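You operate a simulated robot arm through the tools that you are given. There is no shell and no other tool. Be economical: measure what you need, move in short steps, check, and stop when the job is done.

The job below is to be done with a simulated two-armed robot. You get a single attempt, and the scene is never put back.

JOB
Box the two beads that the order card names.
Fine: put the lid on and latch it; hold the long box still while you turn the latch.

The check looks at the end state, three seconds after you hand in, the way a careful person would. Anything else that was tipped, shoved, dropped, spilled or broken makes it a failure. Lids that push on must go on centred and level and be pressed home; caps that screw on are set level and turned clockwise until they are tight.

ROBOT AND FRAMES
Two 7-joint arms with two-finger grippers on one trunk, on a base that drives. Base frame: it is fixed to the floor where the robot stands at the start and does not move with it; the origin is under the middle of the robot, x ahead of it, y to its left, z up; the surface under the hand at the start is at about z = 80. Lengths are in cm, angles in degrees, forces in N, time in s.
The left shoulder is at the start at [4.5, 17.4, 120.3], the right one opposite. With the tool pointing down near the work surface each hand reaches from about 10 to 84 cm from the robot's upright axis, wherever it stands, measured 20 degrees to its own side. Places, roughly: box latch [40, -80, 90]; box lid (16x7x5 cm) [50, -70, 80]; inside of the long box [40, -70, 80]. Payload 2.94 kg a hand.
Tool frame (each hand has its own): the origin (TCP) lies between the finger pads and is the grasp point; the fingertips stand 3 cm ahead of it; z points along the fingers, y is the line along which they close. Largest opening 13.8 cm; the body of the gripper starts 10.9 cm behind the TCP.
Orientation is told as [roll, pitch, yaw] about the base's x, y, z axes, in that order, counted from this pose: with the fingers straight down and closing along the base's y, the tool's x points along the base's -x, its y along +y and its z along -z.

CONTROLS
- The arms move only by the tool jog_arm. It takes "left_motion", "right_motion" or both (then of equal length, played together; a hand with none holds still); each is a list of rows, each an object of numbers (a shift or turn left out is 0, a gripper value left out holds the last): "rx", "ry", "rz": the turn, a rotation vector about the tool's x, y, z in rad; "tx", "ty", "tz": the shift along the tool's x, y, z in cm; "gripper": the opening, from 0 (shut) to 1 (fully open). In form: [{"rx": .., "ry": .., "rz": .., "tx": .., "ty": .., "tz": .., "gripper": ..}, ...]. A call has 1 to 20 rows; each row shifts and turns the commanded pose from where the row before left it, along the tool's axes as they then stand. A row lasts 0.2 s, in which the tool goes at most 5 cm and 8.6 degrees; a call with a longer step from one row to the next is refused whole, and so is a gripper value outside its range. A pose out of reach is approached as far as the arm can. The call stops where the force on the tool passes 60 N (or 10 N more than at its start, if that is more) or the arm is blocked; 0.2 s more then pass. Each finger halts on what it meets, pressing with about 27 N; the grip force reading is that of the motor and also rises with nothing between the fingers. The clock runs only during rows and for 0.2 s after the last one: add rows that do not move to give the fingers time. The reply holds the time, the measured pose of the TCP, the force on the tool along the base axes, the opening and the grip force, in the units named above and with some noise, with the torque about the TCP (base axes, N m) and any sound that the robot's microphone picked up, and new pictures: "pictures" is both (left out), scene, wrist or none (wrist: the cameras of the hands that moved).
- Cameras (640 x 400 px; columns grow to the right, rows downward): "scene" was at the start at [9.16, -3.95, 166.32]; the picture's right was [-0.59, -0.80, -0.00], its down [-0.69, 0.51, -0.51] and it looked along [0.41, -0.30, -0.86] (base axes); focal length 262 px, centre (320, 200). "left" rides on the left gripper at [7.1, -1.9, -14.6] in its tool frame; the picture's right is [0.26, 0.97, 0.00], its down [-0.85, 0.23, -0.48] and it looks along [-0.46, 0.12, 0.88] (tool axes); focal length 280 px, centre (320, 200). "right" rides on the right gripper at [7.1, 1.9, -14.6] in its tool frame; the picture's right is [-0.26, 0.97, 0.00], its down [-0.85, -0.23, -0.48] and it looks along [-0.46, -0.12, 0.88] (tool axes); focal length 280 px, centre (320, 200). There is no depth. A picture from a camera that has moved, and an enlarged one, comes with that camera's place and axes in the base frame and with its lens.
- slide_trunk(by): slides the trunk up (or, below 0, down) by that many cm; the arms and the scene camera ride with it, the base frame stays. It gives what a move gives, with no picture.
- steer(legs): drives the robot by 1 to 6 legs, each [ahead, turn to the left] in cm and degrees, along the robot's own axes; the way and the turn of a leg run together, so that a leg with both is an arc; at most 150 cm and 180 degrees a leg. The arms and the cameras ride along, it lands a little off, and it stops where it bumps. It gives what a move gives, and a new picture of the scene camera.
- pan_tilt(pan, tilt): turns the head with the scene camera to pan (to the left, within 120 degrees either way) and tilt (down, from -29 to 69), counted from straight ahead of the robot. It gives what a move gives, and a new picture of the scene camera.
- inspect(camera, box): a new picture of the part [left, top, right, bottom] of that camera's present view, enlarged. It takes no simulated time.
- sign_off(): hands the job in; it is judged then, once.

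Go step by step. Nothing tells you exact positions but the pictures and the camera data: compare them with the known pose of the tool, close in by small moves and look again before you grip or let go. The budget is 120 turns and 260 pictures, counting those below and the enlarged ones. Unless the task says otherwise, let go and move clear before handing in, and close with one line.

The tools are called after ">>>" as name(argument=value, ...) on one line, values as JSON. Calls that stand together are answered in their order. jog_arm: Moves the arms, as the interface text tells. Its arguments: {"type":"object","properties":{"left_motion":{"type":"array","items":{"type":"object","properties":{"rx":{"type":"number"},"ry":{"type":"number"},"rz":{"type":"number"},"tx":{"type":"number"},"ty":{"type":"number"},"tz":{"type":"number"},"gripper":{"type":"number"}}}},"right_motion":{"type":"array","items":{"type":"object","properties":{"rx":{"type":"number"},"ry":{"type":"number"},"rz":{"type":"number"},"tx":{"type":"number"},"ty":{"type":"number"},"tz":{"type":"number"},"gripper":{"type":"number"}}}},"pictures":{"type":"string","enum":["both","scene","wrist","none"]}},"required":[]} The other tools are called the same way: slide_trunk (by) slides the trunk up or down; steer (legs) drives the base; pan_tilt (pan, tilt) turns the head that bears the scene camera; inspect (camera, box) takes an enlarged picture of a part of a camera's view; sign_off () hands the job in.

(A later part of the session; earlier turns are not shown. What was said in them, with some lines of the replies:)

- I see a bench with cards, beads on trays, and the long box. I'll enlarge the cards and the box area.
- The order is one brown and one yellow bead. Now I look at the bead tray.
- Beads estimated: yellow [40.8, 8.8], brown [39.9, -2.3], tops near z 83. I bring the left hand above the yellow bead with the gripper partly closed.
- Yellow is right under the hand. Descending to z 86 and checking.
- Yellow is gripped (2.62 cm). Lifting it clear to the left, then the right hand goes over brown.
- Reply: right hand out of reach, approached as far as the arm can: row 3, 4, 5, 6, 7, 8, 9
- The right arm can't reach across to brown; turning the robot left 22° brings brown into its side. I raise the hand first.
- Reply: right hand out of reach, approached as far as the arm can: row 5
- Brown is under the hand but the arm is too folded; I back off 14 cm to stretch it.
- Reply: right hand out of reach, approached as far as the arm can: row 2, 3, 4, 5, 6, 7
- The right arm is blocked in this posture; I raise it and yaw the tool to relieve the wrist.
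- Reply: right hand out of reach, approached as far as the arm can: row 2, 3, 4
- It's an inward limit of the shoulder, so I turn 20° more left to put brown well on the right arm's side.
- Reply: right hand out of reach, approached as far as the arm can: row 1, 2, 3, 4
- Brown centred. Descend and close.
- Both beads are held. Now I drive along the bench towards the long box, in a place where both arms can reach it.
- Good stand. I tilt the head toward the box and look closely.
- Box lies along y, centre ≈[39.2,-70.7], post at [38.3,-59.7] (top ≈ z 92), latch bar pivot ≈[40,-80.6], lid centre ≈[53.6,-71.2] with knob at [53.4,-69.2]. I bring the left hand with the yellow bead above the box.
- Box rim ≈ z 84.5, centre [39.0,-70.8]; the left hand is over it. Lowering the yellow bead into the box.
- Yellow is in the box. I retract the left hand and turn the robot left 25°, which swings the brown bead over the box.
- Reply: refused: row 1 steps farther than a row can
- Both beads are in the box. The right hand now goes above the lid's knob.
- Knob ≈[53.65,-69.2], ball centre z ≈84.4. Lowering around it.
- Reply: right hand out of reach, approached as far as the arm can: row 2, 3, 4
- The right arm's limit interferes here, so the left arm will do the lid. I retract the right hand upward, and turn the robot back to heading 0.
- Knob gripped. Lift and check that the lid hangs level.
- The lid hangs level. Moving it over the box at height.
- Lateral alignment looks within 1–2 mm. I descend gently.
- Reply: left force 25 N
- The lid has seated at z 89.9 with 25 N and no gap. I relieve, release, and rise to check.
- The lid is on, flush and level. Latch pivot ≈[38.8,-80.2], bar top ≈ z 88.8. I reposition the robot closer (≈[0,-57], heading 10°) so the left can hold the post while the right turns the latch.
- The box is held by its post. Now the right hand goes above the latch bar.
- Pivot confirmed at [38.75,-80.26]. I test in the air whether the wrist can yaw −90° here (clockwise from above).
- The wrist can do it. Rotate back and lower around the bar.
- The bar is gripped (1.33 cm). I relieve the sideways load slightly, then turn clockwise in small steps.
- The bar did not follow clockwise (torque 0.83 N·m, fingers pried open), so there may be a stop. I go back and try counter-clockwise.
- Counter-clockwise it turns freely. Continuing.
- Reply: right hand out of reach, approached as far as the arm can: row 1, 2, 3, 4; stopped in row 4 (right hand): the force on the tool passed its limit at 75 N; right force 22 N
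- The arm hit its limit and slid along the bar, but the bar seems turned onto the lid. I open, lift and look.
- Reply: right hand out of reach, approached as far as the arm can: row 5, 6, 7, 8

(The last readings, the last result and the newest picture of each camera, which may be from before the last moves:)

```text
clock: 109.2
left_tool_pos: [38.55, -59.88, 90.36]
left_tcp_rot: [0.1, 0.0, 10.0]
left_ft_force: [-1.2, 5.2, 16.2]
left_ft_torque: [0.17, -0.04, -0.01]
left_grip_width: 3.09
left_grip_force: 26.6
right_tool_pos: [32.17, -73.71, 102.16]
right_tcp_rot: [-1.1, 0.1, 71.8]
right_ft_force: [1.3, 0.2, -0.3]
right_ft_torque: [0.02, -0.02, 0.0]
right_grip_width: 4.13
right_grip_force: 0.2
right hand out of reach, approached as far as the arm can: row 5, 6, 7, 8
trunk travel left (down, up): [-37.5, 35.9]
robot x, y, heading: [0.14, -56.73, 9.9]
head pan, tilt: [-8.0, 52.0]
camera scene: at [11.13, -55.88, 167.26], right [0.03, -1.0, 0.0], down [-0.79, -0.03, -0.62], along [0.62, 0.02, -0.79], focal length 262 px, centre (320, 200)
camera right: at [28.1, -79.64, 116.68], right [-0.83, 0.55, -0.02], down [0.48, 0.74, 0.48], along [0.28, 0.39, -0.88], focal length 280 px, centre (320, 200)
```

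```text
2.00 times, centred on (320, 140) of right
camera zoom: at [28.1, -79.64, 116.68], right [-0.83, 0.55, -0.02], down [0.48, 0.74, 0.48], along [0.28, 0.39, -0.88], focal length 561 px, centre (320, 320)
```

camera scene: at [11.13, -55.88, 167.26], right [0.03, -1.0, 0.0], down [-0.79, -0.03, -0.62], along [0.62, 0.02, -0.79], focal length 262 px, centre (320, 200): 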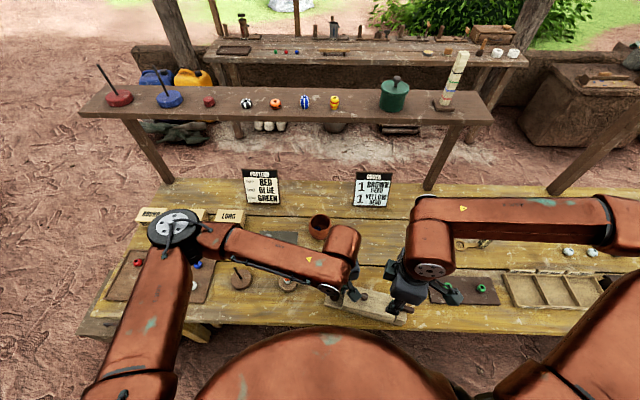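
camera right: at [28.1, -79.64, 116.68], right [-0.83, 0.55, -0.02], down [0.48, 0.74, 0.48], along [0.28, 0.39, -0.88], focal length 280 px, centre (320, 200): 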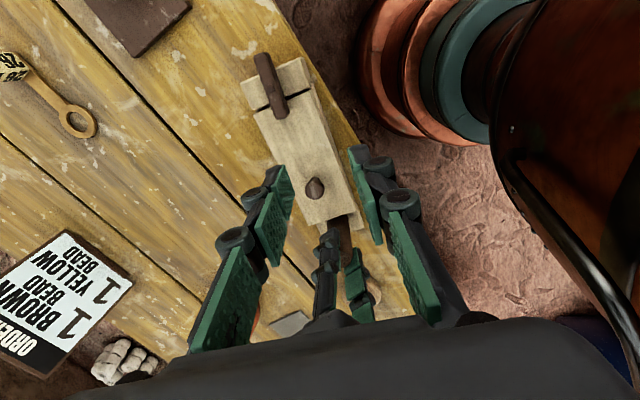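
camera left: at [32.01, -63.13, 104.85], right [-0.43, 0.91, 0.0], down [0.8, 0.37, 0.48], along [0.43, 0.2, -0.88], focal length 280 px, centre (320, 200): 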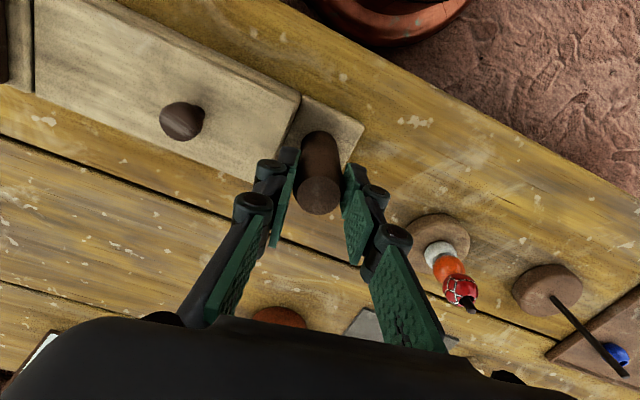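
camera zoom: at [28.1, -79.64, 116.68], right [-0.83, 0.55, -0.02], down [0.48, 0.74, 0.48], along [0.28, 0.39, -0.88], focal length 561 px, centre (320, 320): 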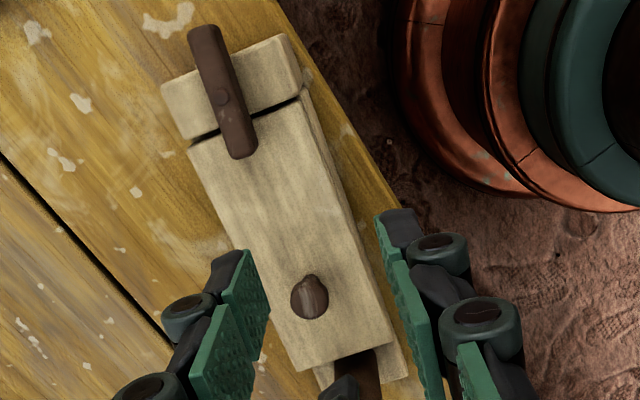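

The latch is nearly turned but the box swung about 13° around the post. I retract the right hand to see clearly.

>>> jog_arm(right_motion=[{"tz": -4}, {"tz": -4}, {"rz": 0.14}, {"rz": 0.14}, {"rz": 0.14}, {"rz": 0.14}, {"rz": 0.14}, {"rz": 0.14}, {"rz": 0.14}, {"rz": 0.1, "tx": 1}, {"ty": -4}, {"ty": -4}, {"ty": -4}, {"ty": -4}, {}], pictures="both")

>>> inspect(camera="scene", box=[310, 255, 430, 330])

```text
clock: 112.4
left_tool_pos: [38.44, -59.87, 90.2]
left_tcp_rot: [0.1, 0.0, 10.0]
left_ft_force: [-1.2, 3.1, 8.9]
left_ft_torque: [-0.12, -0.13, -0.08]
left_grip_width: 3.1
left_grip_force: 26.2
right_tool_pos: [33.44, -88.87, 109.99]
right_tcp_rot: [-0.4, -0.8, 10.2]
right_ft_force: [-0.3, 0.3, -0.1]
right_ft_torque: [-0.04, 0.03, 0.04]
right_grip_width: 4.14
right_grip_force: 0.1
right hand out of reach, approached as far as the arm can: row 1, 2
trunk travel left (down, up): [-37.5, 35.9]
robot x, y, heading: [0.13, -57.03, 10.2]
head pan, tilt: [-8.0, 52.0]
camera scene: at [11.21, -55.92, 167.25], right [0.03, -1.0, 0.0], down [-0.79, -0.03, -0.62], along [0.62, 0.02, -0.79], focal length 262 px, centre (320, 200)
camera right: at [26.06, -88.09, 124.54], right [0.09, 1.0, 0.0], down [0.87, -0.07, 0.49], along [0.48, -0.05, -0.87], focal length 280 px, centre (320, 200)
```

scene: 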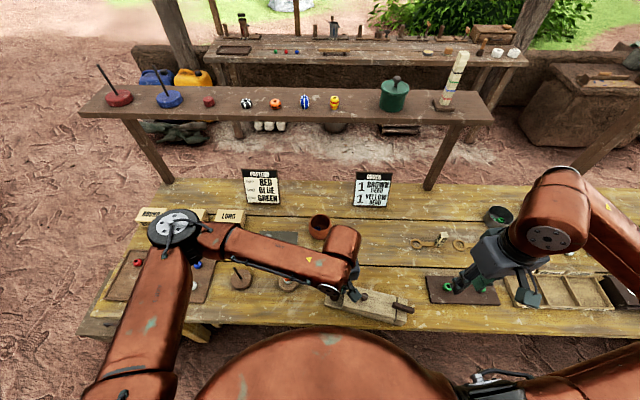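
right: 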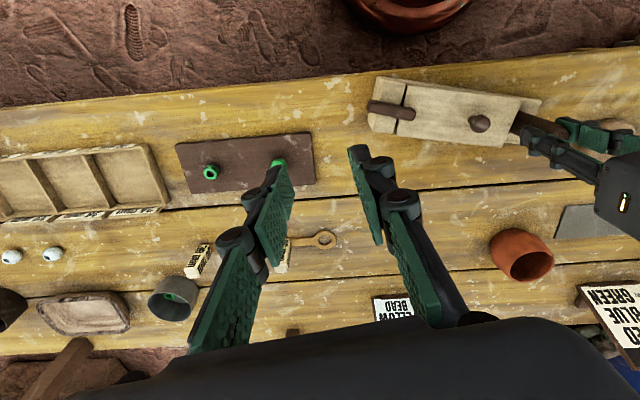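

```text
5.33 times, centred on (370, 292) of scene
camera zoom: at [11.21, -55.92, 167.25], right [0.03, -1.0, 0.0], down [-0.79, -0.03, -0.62], along [0.62, 0.02, -0.79], focal length 1396 px, centre (53, -293)
```

zoom: 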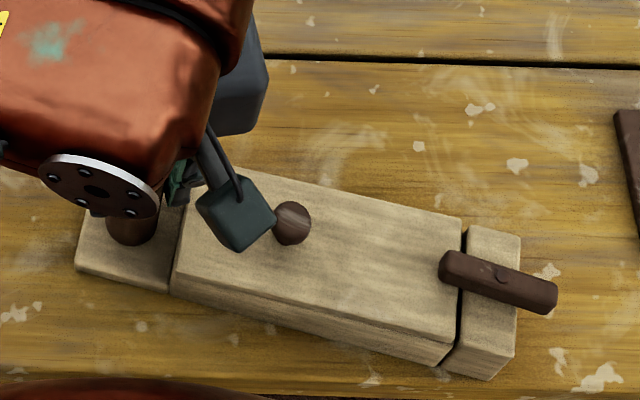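

The bar now lies over the lid along the box. I straighten the box by turning the left gripper on the post, testing a small turn first.

>>> jog_arm(left_motion=[{"rz": -0.04}, {"rz": -0.04}, {"rz": -0.04}, {}], pictures="none")

>>> inspect(camera="scene", box=[310, 255, 430, 330])

```text
clock: 113.4
left_tool_pos: [38.65, -59.86, 90.23]
left_tcp_rot: [0.2, 0.1, 16.9]
left_ft_force: [-2.5, 0.6, 6.7]
left_ft_torque: [-0.05, 0.11, -0.03]
left_grip_width: 3.08
left_grip_force: 27.3
right_tool_pos: [33.32, -89.01, 110.04]
right_tcp_rot: [-0.3, -0.6, 10.1]
right_ft_force: [-0.4, -0.7, 0.5]
right_ft_torque: [0.01, 0.0, 0.0]
right_grip_width: 4.16
right_grip_force: 0.0
trunk travel left (down, up): [-37.5, 35.9]
robot x, y, heading: [0.25, -56.96, 10.0]
head pan, tilt: [-8.0, 52.0]
```

```text
5.33 times, centred on (370, 292) of scene
camera zoom: at [11.2, -55.98, 167.25], right [0.03, -1.0, 0.0], down [-0.79, -0.03, -0.62], along [0.62, 0.02, -0.79], focal length 1396 px, centre (53, -293)
```

zoom: 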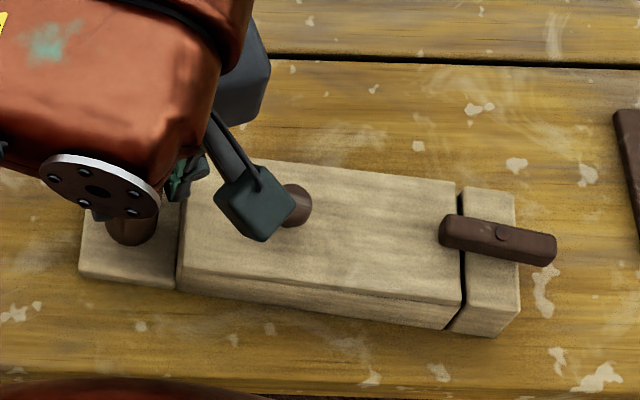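

>>> jog_arm(left_motion=[{"rz": -0.04}, {}, {}], pictures="none")

>>> inspect(camera="scene", box=[310, 255, 430, 330])

```text
clock: 114.2
left_tool_pos: [38.56, -59.86, 90.15]
left_tcp_rot: [0.2, 0.0, 19.1]
left_ft_force: [-1.7, 0.8, 4.8]
left_ft_torque: [0.06, 0.01, 0.02]
left_grip_width: 3.09
left_grip_force: 26.7
right_tool_pos: [33.49, -88.81, 109.97]
right_tcp_rot: [-0.5, -0.8, 10.2]
right_ft_force: [-0.6, 0.5, 0.0]
right_ft_torque: [0.03, -0.03, -0.02]
right_grip_width: 4.13
right_grip_force: 0.1
trunk travel left (down, up): [-37.5, 35.9]
robot x, y, heading: [0.24, -56.81, 9.9]
head pan, tilt: [-8.0, 52.0]
```

```text
5.33 times, centred on (370, 292) of scene
camera zoom: at [11.21, -55.96, 167.25], right [0.03, -1.0, 0.0], down [-0.79, -0.03, -0.62], along [0.62, 0.02, -0.79], focal length 1396 px, centre (53, -293)
```

zoom: 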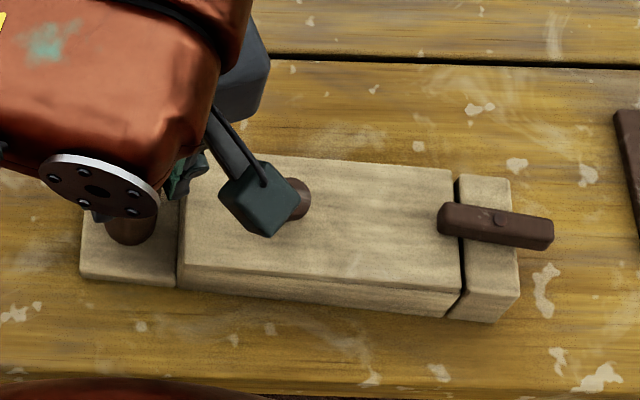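

>>> jog_arm(left_motion=[{"rz": -0.04}, {"rz": -0.04}, {}, {}], pictures="none")

>>> inspect(camera="scene", box=[310, 255, 430, 330])

>>> inspect(camera="right", box=[340, 40, 640, 230])

```text
clock: 115.2
left_tool_pos: [38.54, -59.94, 90.12]
left_tcp_rot: [0.2, 0.1, 23.8]
left_ft_force: [0.2, -0.7, 1.5]
left_ft_torque: [-0.02, -0.01, -0.03]
left_grip_width: 3.08
left_grip_force: 26.8
right_tool_pos: [33.52, -88.97, 110.01]
right_tcp_rot: [-0.3, -0.7, 10.1]
right_ft_force: [0.3, -0.6, 0.0]
right_ft_torque: [-0.01, 0.01, -0.02]
right_grip_width: 4.12
right_grip_force: 0.1
trunk travel left (down, up): [-37.5, 35.9]
robot x, y, heading: [-0.23, -56.87, 10.4]
head pan, tilt: [-8.0, 52.0]
```

```text
5.33 times, centred on (370, 292) of scene
camera zoom: at [11.25, -55.99, 167.25], right [0.03, -1.0, 0.0], down [-0.79, -0.03, -0.62], along [0.62, 0.02, -0.79], focal length 1396 px, centre (53, -293)
```

zoom: 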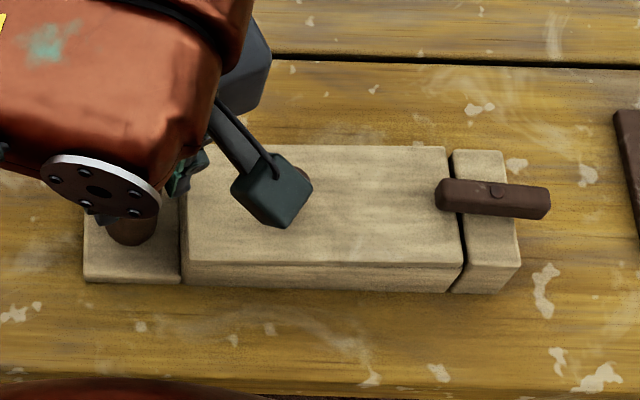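

```text
2.11 times, centred on (490, 135) of right
camera zoom: at [26.06, -88.11, 124.53], right [0.09, 1.0, 0.0], down [0.87, -0.08, 0.49], along [0.48, -0.05, -0.87], focal length 590 px, centre (-38, 337)
```

zoom: 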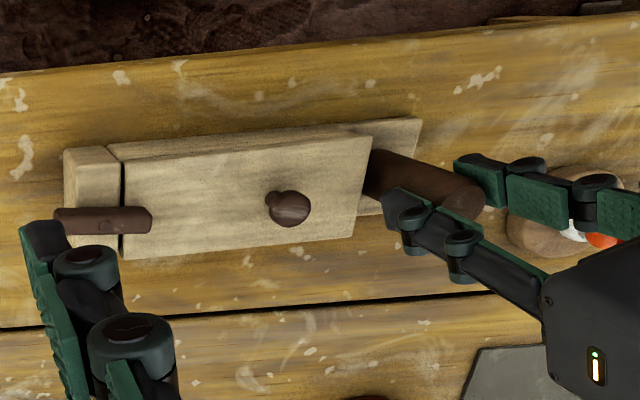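

The box is back in its original place and the lid sits flush. The bar is about 5° short of square; I'll come in with the right hand at yaw −90 and squeeze it square across.

>>> jog_arm(right_motion=[{"rz": 0.1343}, {"rz": 0.1343}, {"rz": 0.1343}, {"rz": 0.1343}, {"rz": 0.1343}, {"rz": 0.1343}, {"rz": 0.1343}, {"rz": 0.1343}, {"rz": 0.1343}, {"rz": 0.1343}, {"rz": 0.1343}, {"rz": 0.1343}, {"rz": 0.1343}, {"tx": 3, "ty": 1.7}, {"tx": 3, "ty": 1.7}, {"tx": 2.6, "ty": 1.6}, {"tz": 4}, {"tz": 4}, {}], pictures="wrist")

>>> inspect(camera="right", box=[200, 60, 440, 210])

```text
clock: 119.2
left_tool_pos: [38.75, -59.83, 90.15]
left_tcp_rot: [0.1, 0.0, 23.8]
left_ft_force: [-0.8, 0.7, 1.0]
left_ft_torque: [-0.27, -0.06, -0.05]
left_grip_width: 3.11
left_grip_force: 27.5
right_tool_pos: [38.41, -80.47, 101.98]
right_tcp_rot: [0.7, -0.2, -89.8]
right_ft_force: [0.0, -0.4, -0.3]
right_ft_torque: [0.03, 0.01, 0.03]
right_grip_width: 4.15
right_grip_force: 0.0
trunk travel left (down, up): [-37.5, 35.9]
robot x, y, heading: [0.36, -56.71, 9.8]
head pan, tilt: [-8.0, 52.0]
camera right: at [40.28, -73.08, 116.6], right [0.97, -0.26, 0.01], down [-0.23, -0.85, 0.48], along [-0.11, -0.46, -0.88], focal length 280 px, centre (320, 200)
```

right: 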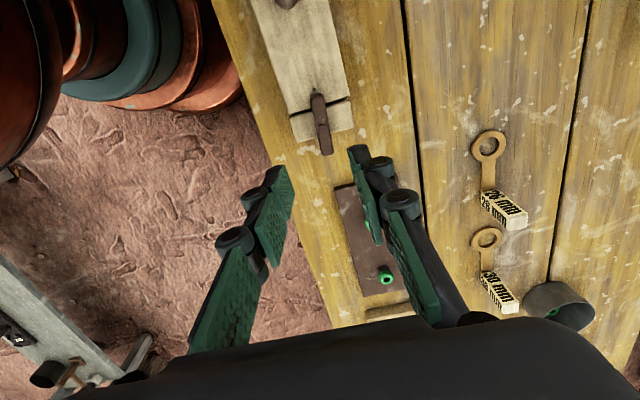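

```text
2.67 times, centred on (320, 135) of right
camera zoom: at [40.28, -73.08, 116.6], right [0.97, -0.26, 0.01], down [-0.23, -0.85, 0.48], along [-0.11, -0.46, -0.88], focal length 748 px, centre (320, 373)
```

zoom: 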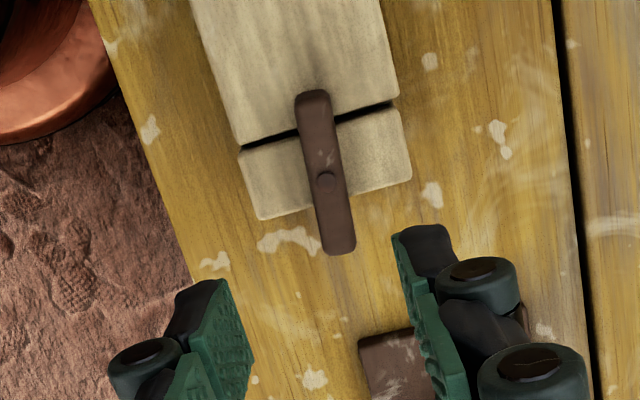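

>>> jog_arm(right_motion=[{"ry": -0.012, "ty": 0.5, "tx": 0.4, "gripper": 0.26}, {"tz": 4}, {"tz": 4}, {"tz": 1.5}, {}], pictures="none")

>>> inspect(camera="right", box=[200, 60, 440, 210])

```text
clock: 120.4
left_tool_pos: [38.65, -59.85, 90.18]
left_tcp_rot: [0.1, 0.0, 23.8]
left_ft_force: [-0.5, -0.2, -1.5]
left_ft_torque: [0.02, -0.03, -0.02]
left_grip_width: 3.14
left_grip_force: 27.3
right_tool_pos: [39.04, -79.97, 92.49]
right_tcp_rot: [0.8, -1.0, -89.8]
right_ft_force: [-0.8, 0.1, -0.1]
right_ft_torque: [0.0, 0.01, -0.02]
right_grip_width: 3.56
right_grip_force: 0.0
trunk travel left (down, up): [-37.5, 35.9]
robot x, y, heading: [-0.17, -57.01, 10.3]
head pan, tilt: [-8.0, 52.0]
```

```text
2.67 times, centred on (320, 135) of right
camera zoom: at [40.86, -72.66, 107.02], right [0.97, -0.26, 0.02], down [-0.23, -0.84, 0.49], along [-0.11, -0.47, -0.87], focal length 748 px, centre (320, 373)
```

zoom: 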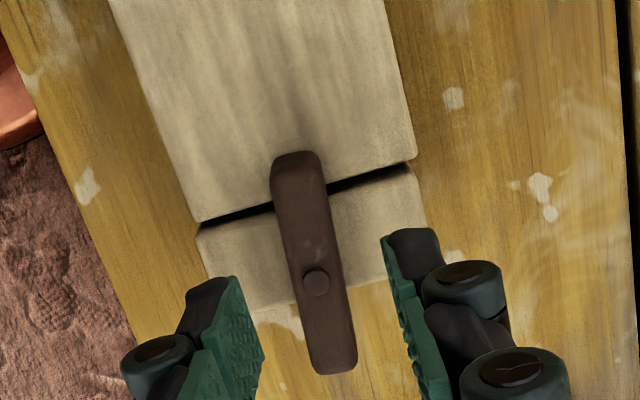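

>>> jog_arm(right_motion=[{"ry": 0.016, "rx": 0.013}, {"tz": 1.2}, {"tz": 1.1}, {}], pictures="none")

>>> jog_arm(right_motion=[{"gripper": 0.2}, {"gripper": 0.14}, {"gripper": 0.08}, {"gripper": 0.05}, {}, {}], pictures="none")

>>> inspect(camera="right", box=[200, 60, 440, 210])

```text
clock: 121.4
left_tool_pos: [38.64, -59.87, 90.21]
left_tcp_rot: [0.2, 0.0, 23.9]
left_ft_force: [0.0, -0.5, -0.6]
left_ft_torque: [0.0, 0.01, -0.04]
left_grip_width: 3.13
left_grip_force: 26.9
right_tool_pos: [39.05, -80.2, 90.25]
right_tcp_rot: [-0.1, 0.0, -89.8]
right_ft_force: [0.8, 0.7, 0.6]
right_ft_torque: [0.0, -0.01, 0.0]
right_grip_width: 3.58
right_grip_force: 0.0
trunk travel left (down, up): [-37.5, 35.9]
robot x, y, heading: [0.25, -56.64, 10.1]
head pan, tilt: [-8.0, 52.0]
```

```text
clock: 122.8
left_tool_pos: [38.6, -59.82, 90.11]
left_tcp_rot: [0.1, -0.1, 23.7]
left_ft_force: [0.3, -0.3, 0.7]
left_ft_torque: [-0.03, -0.03, -0.02]
left_grip_width: 3.11
left_grip_force: 26.6
right_tool_pos: [39.11, -80.04, 90.22]
right_tcp_rot: [-0.1, 0.0, -89.8]
right_ft_force: [-0.2, -0.5, -0.7]
right_ft_torque: [-0.15, 0.04, 0.14]
right_grip_width: 1.33
right_grip_force: 26.7
trunk travel left (down, up): [-37.5, 35.9]
robot x, y, heading: [-0.09, -56.77, 10.3]
head pan, tilt: [-8.0, 52.0]
```

```text
2.67 times, centred on (320, 135) of right
camera zoom: at [41.08, -72.9, 104.82], right [0.97, -0.26, 0.0], down [-0.23, -0.85, 0.48], along [-0.12, -0.46, -0.88], focal length 748 px, centre (320, 373)
```

zoom: 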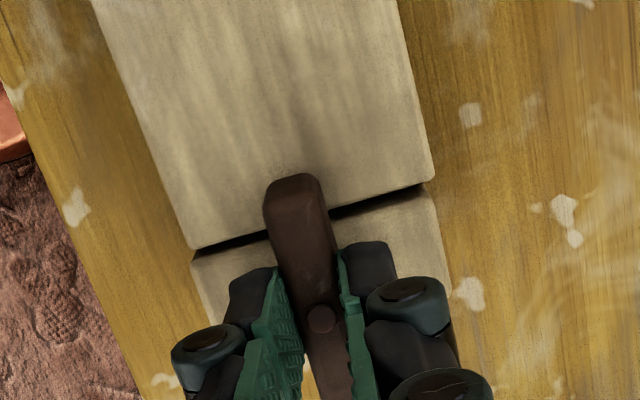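

The bar is square across the lid now (flush grip 1.33 cm). Release and raise the right hand.

>>> jog_arm(right_motion=[{"gripper": 0.15}, {"gripper": 0.26}, {}, {}, {"tz": -1}, {"tz": -3}, {"tz": -4}, {"tz": -4}, {"tz": -4}, {}], pictures="wrist")

>>> inspect(camera="right", box=[200, 20, 440, 170])

```text
clock: 125.0
left_tool_pos: [38.54, -59.87, 90.14]
left_tcp_rot: [0.2, -0.1, 23.8]
left_ft_force: [0.5, 0.0, -1.4]
left_ft_torque: [0.01, 0.01, -0.03]
left_grip_width: 3.09
left_grip_force: 27.0
right_tool_pos: [39.16, -80.04, 106.34]
right_tcp_rot: [-0.2, 0.0, -89.8]
right_ft_force: [0.1, 0.4, -0.3]
right_ft_torque: [-0.03, 0.01, 0.04]
right_grip_width: 3.6
right_grip_force: 0.0
trunk travel left (down, up): [-37.5, 35.9]
robot x, y, heading: [0.06, -57.12, 10.2]
head pan, tilt: [-8.0, 52.0]
camera right: at [41.11, -72.85, 120.93], right [0.97, -0.26, 0.0], down [-0.23, -0.85, 0.48], along [-0.12, -0.46, -0.88], focal length 280 px, centre (320, 200)
```

right: 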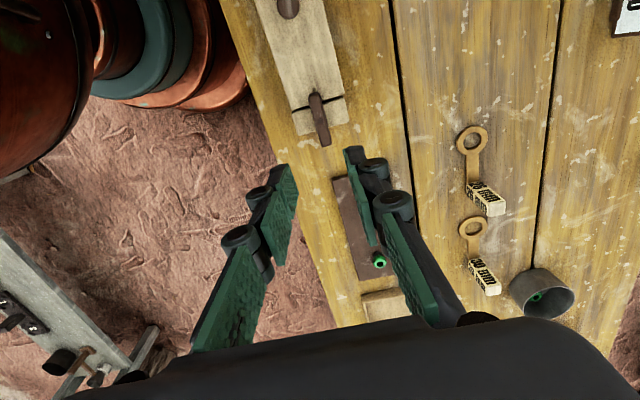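

```text
2.67 times, centred on (320, 95) of right
camera zoom: at [41.11, -72.85, 120.93], right [0.97, -0.26, 0.0], down [-0.23, -0.85, 0.48], along [-0.12, -0.46, -0.88], focal length 748 px, centre (320, 480)
```

zoom: 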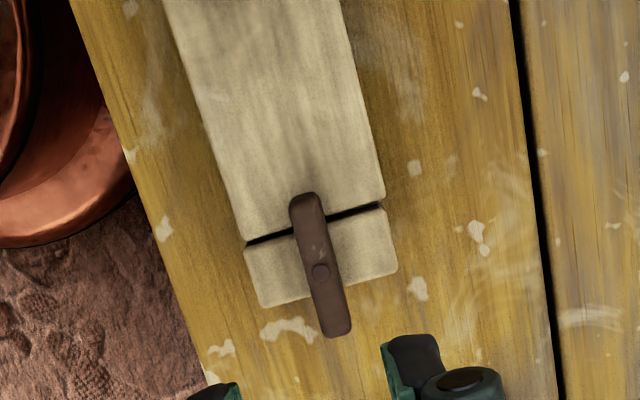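

The latch is square over the lid. Now I let go of the post and lift the left hand straight up.

>>> jog_arm(left_motion=[{"gripper": 0.28}, {"gripper": 0.34}, {}, {}, {"tz": -2}, {"tz": -4}, {"tz": -4}, {"tz": -4}, {"tz": -4, "ty": 2}, {"tz": -3, "ty": 3}, {"ty": 4}, {"ty": 4}, {}], right_motion=[{"tz": -3}, {"tz": -3}, {}, {}, {}, {}, {}, {}, {}, {"tx": -4}, {"tx": -4}, {"tx": -4}, {}], pictures="both")

>>> inspect(camera="scene", box=[310, 255, 430, 330])

```text
clock: 127.8
left_tool_pos: [33.48, -48.1, 111.04]
left_tcp_rot: [0.2, 0.2, 23.7]
left_ft_force: [0.5, -0.6, -0.4]
left_ft_torque: [-0.01, 0.05, 0.01]
left_grip_width: 4.67
left_grip_force: 0.0
right_tool_pos: [39.36, -92.37, 112.3]
right_tcp_rot: [-0.1, 0.0, -89.9]
right_ft_force: [0.4, 0.0, -0.1]
right_ft_torque: [-0.04, 0.03, 0.01]
right_grip_width: 3.61
right_grip_force: 0.1
trunk travel left (down, up): [-37.5, 35.9]
robot x, y, heading: [0.08, -56.94, 9.9]
head pan, tilt: [-8.0, 52.0]
camera scene: at [11.44, -55.98, 167.24], right [0.03, -1.0, 0.0], down [-0.79, -0.03, -0.61], along [0.61, 0.02, -0.79], focal length 262 px, centre (320, 200)
camera right: at [41.29, -85.04, 126.9], right [0.97, -0.26, 0.0], down [-0.23, -0.85, 0.48], along [-0.13, -0.46, -0.88], focal length 280 px, centre (320, 200)
camera left: at [27.91, -52.69, 125.71], right [-0.63, 0.78, 0.0], down [0.69, 0.55, 0.48], along [0.37, 0.3, -0.88], focal length 280 px, centre (320, 200)
```

scene: 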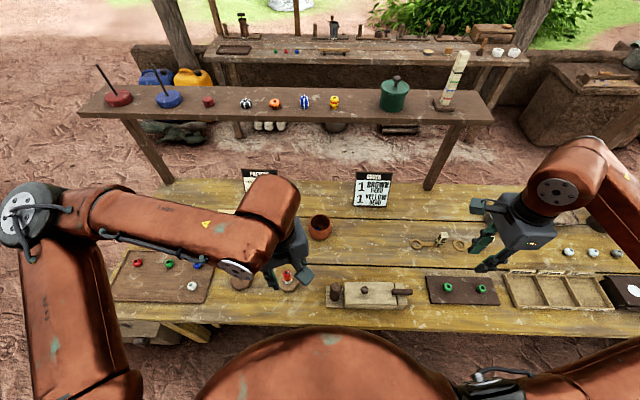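
right: 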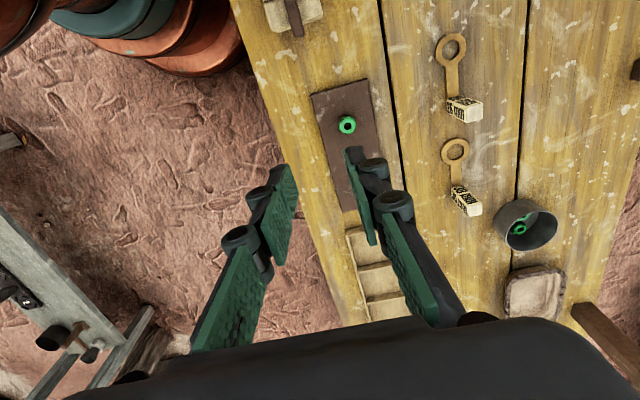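
left: 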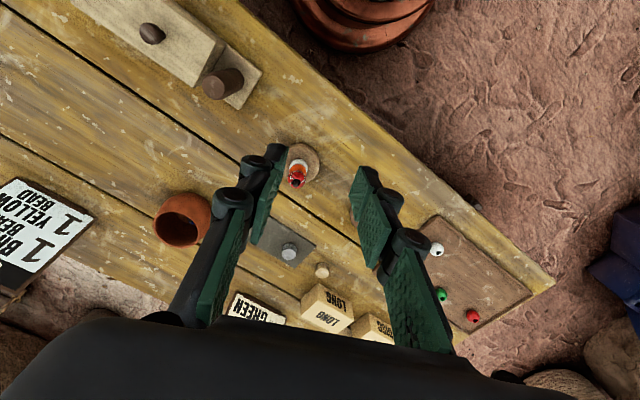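

```text
5.33 times, centred on (370, 292) of scene
camera zoom: at [11.44, -55.98, 167.24], right [0.03, -1.0, 0.0], down [-0.79, -0.03, -0.61], along [0.61, 0.02, -0.79], focal length 1396 px, centre (53, -293)
```

zoom: 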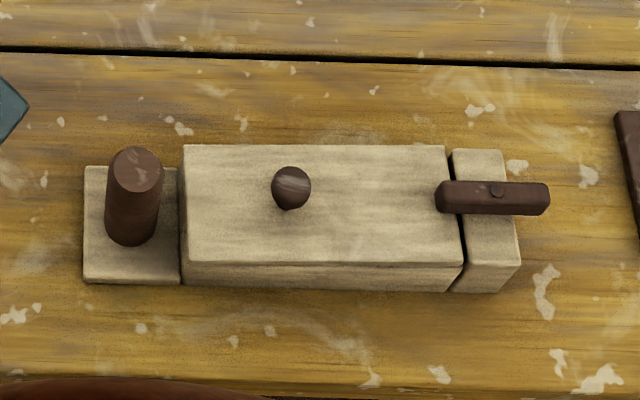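

The lid is flush and level, the latch is square across it, the box is back in place, and both hands are clear. Handing in.

>>> sign_off()

```text
The job is handed in.
```

The brown and yellow beads are in the long box with the lid on flush and the latch turned across it, but the box did not stay still: it swung about 13° on its post when the right arm hit its reach limit. I turned it back to within about 0.3 cm of where it stood, and nothing else looked disturbed.
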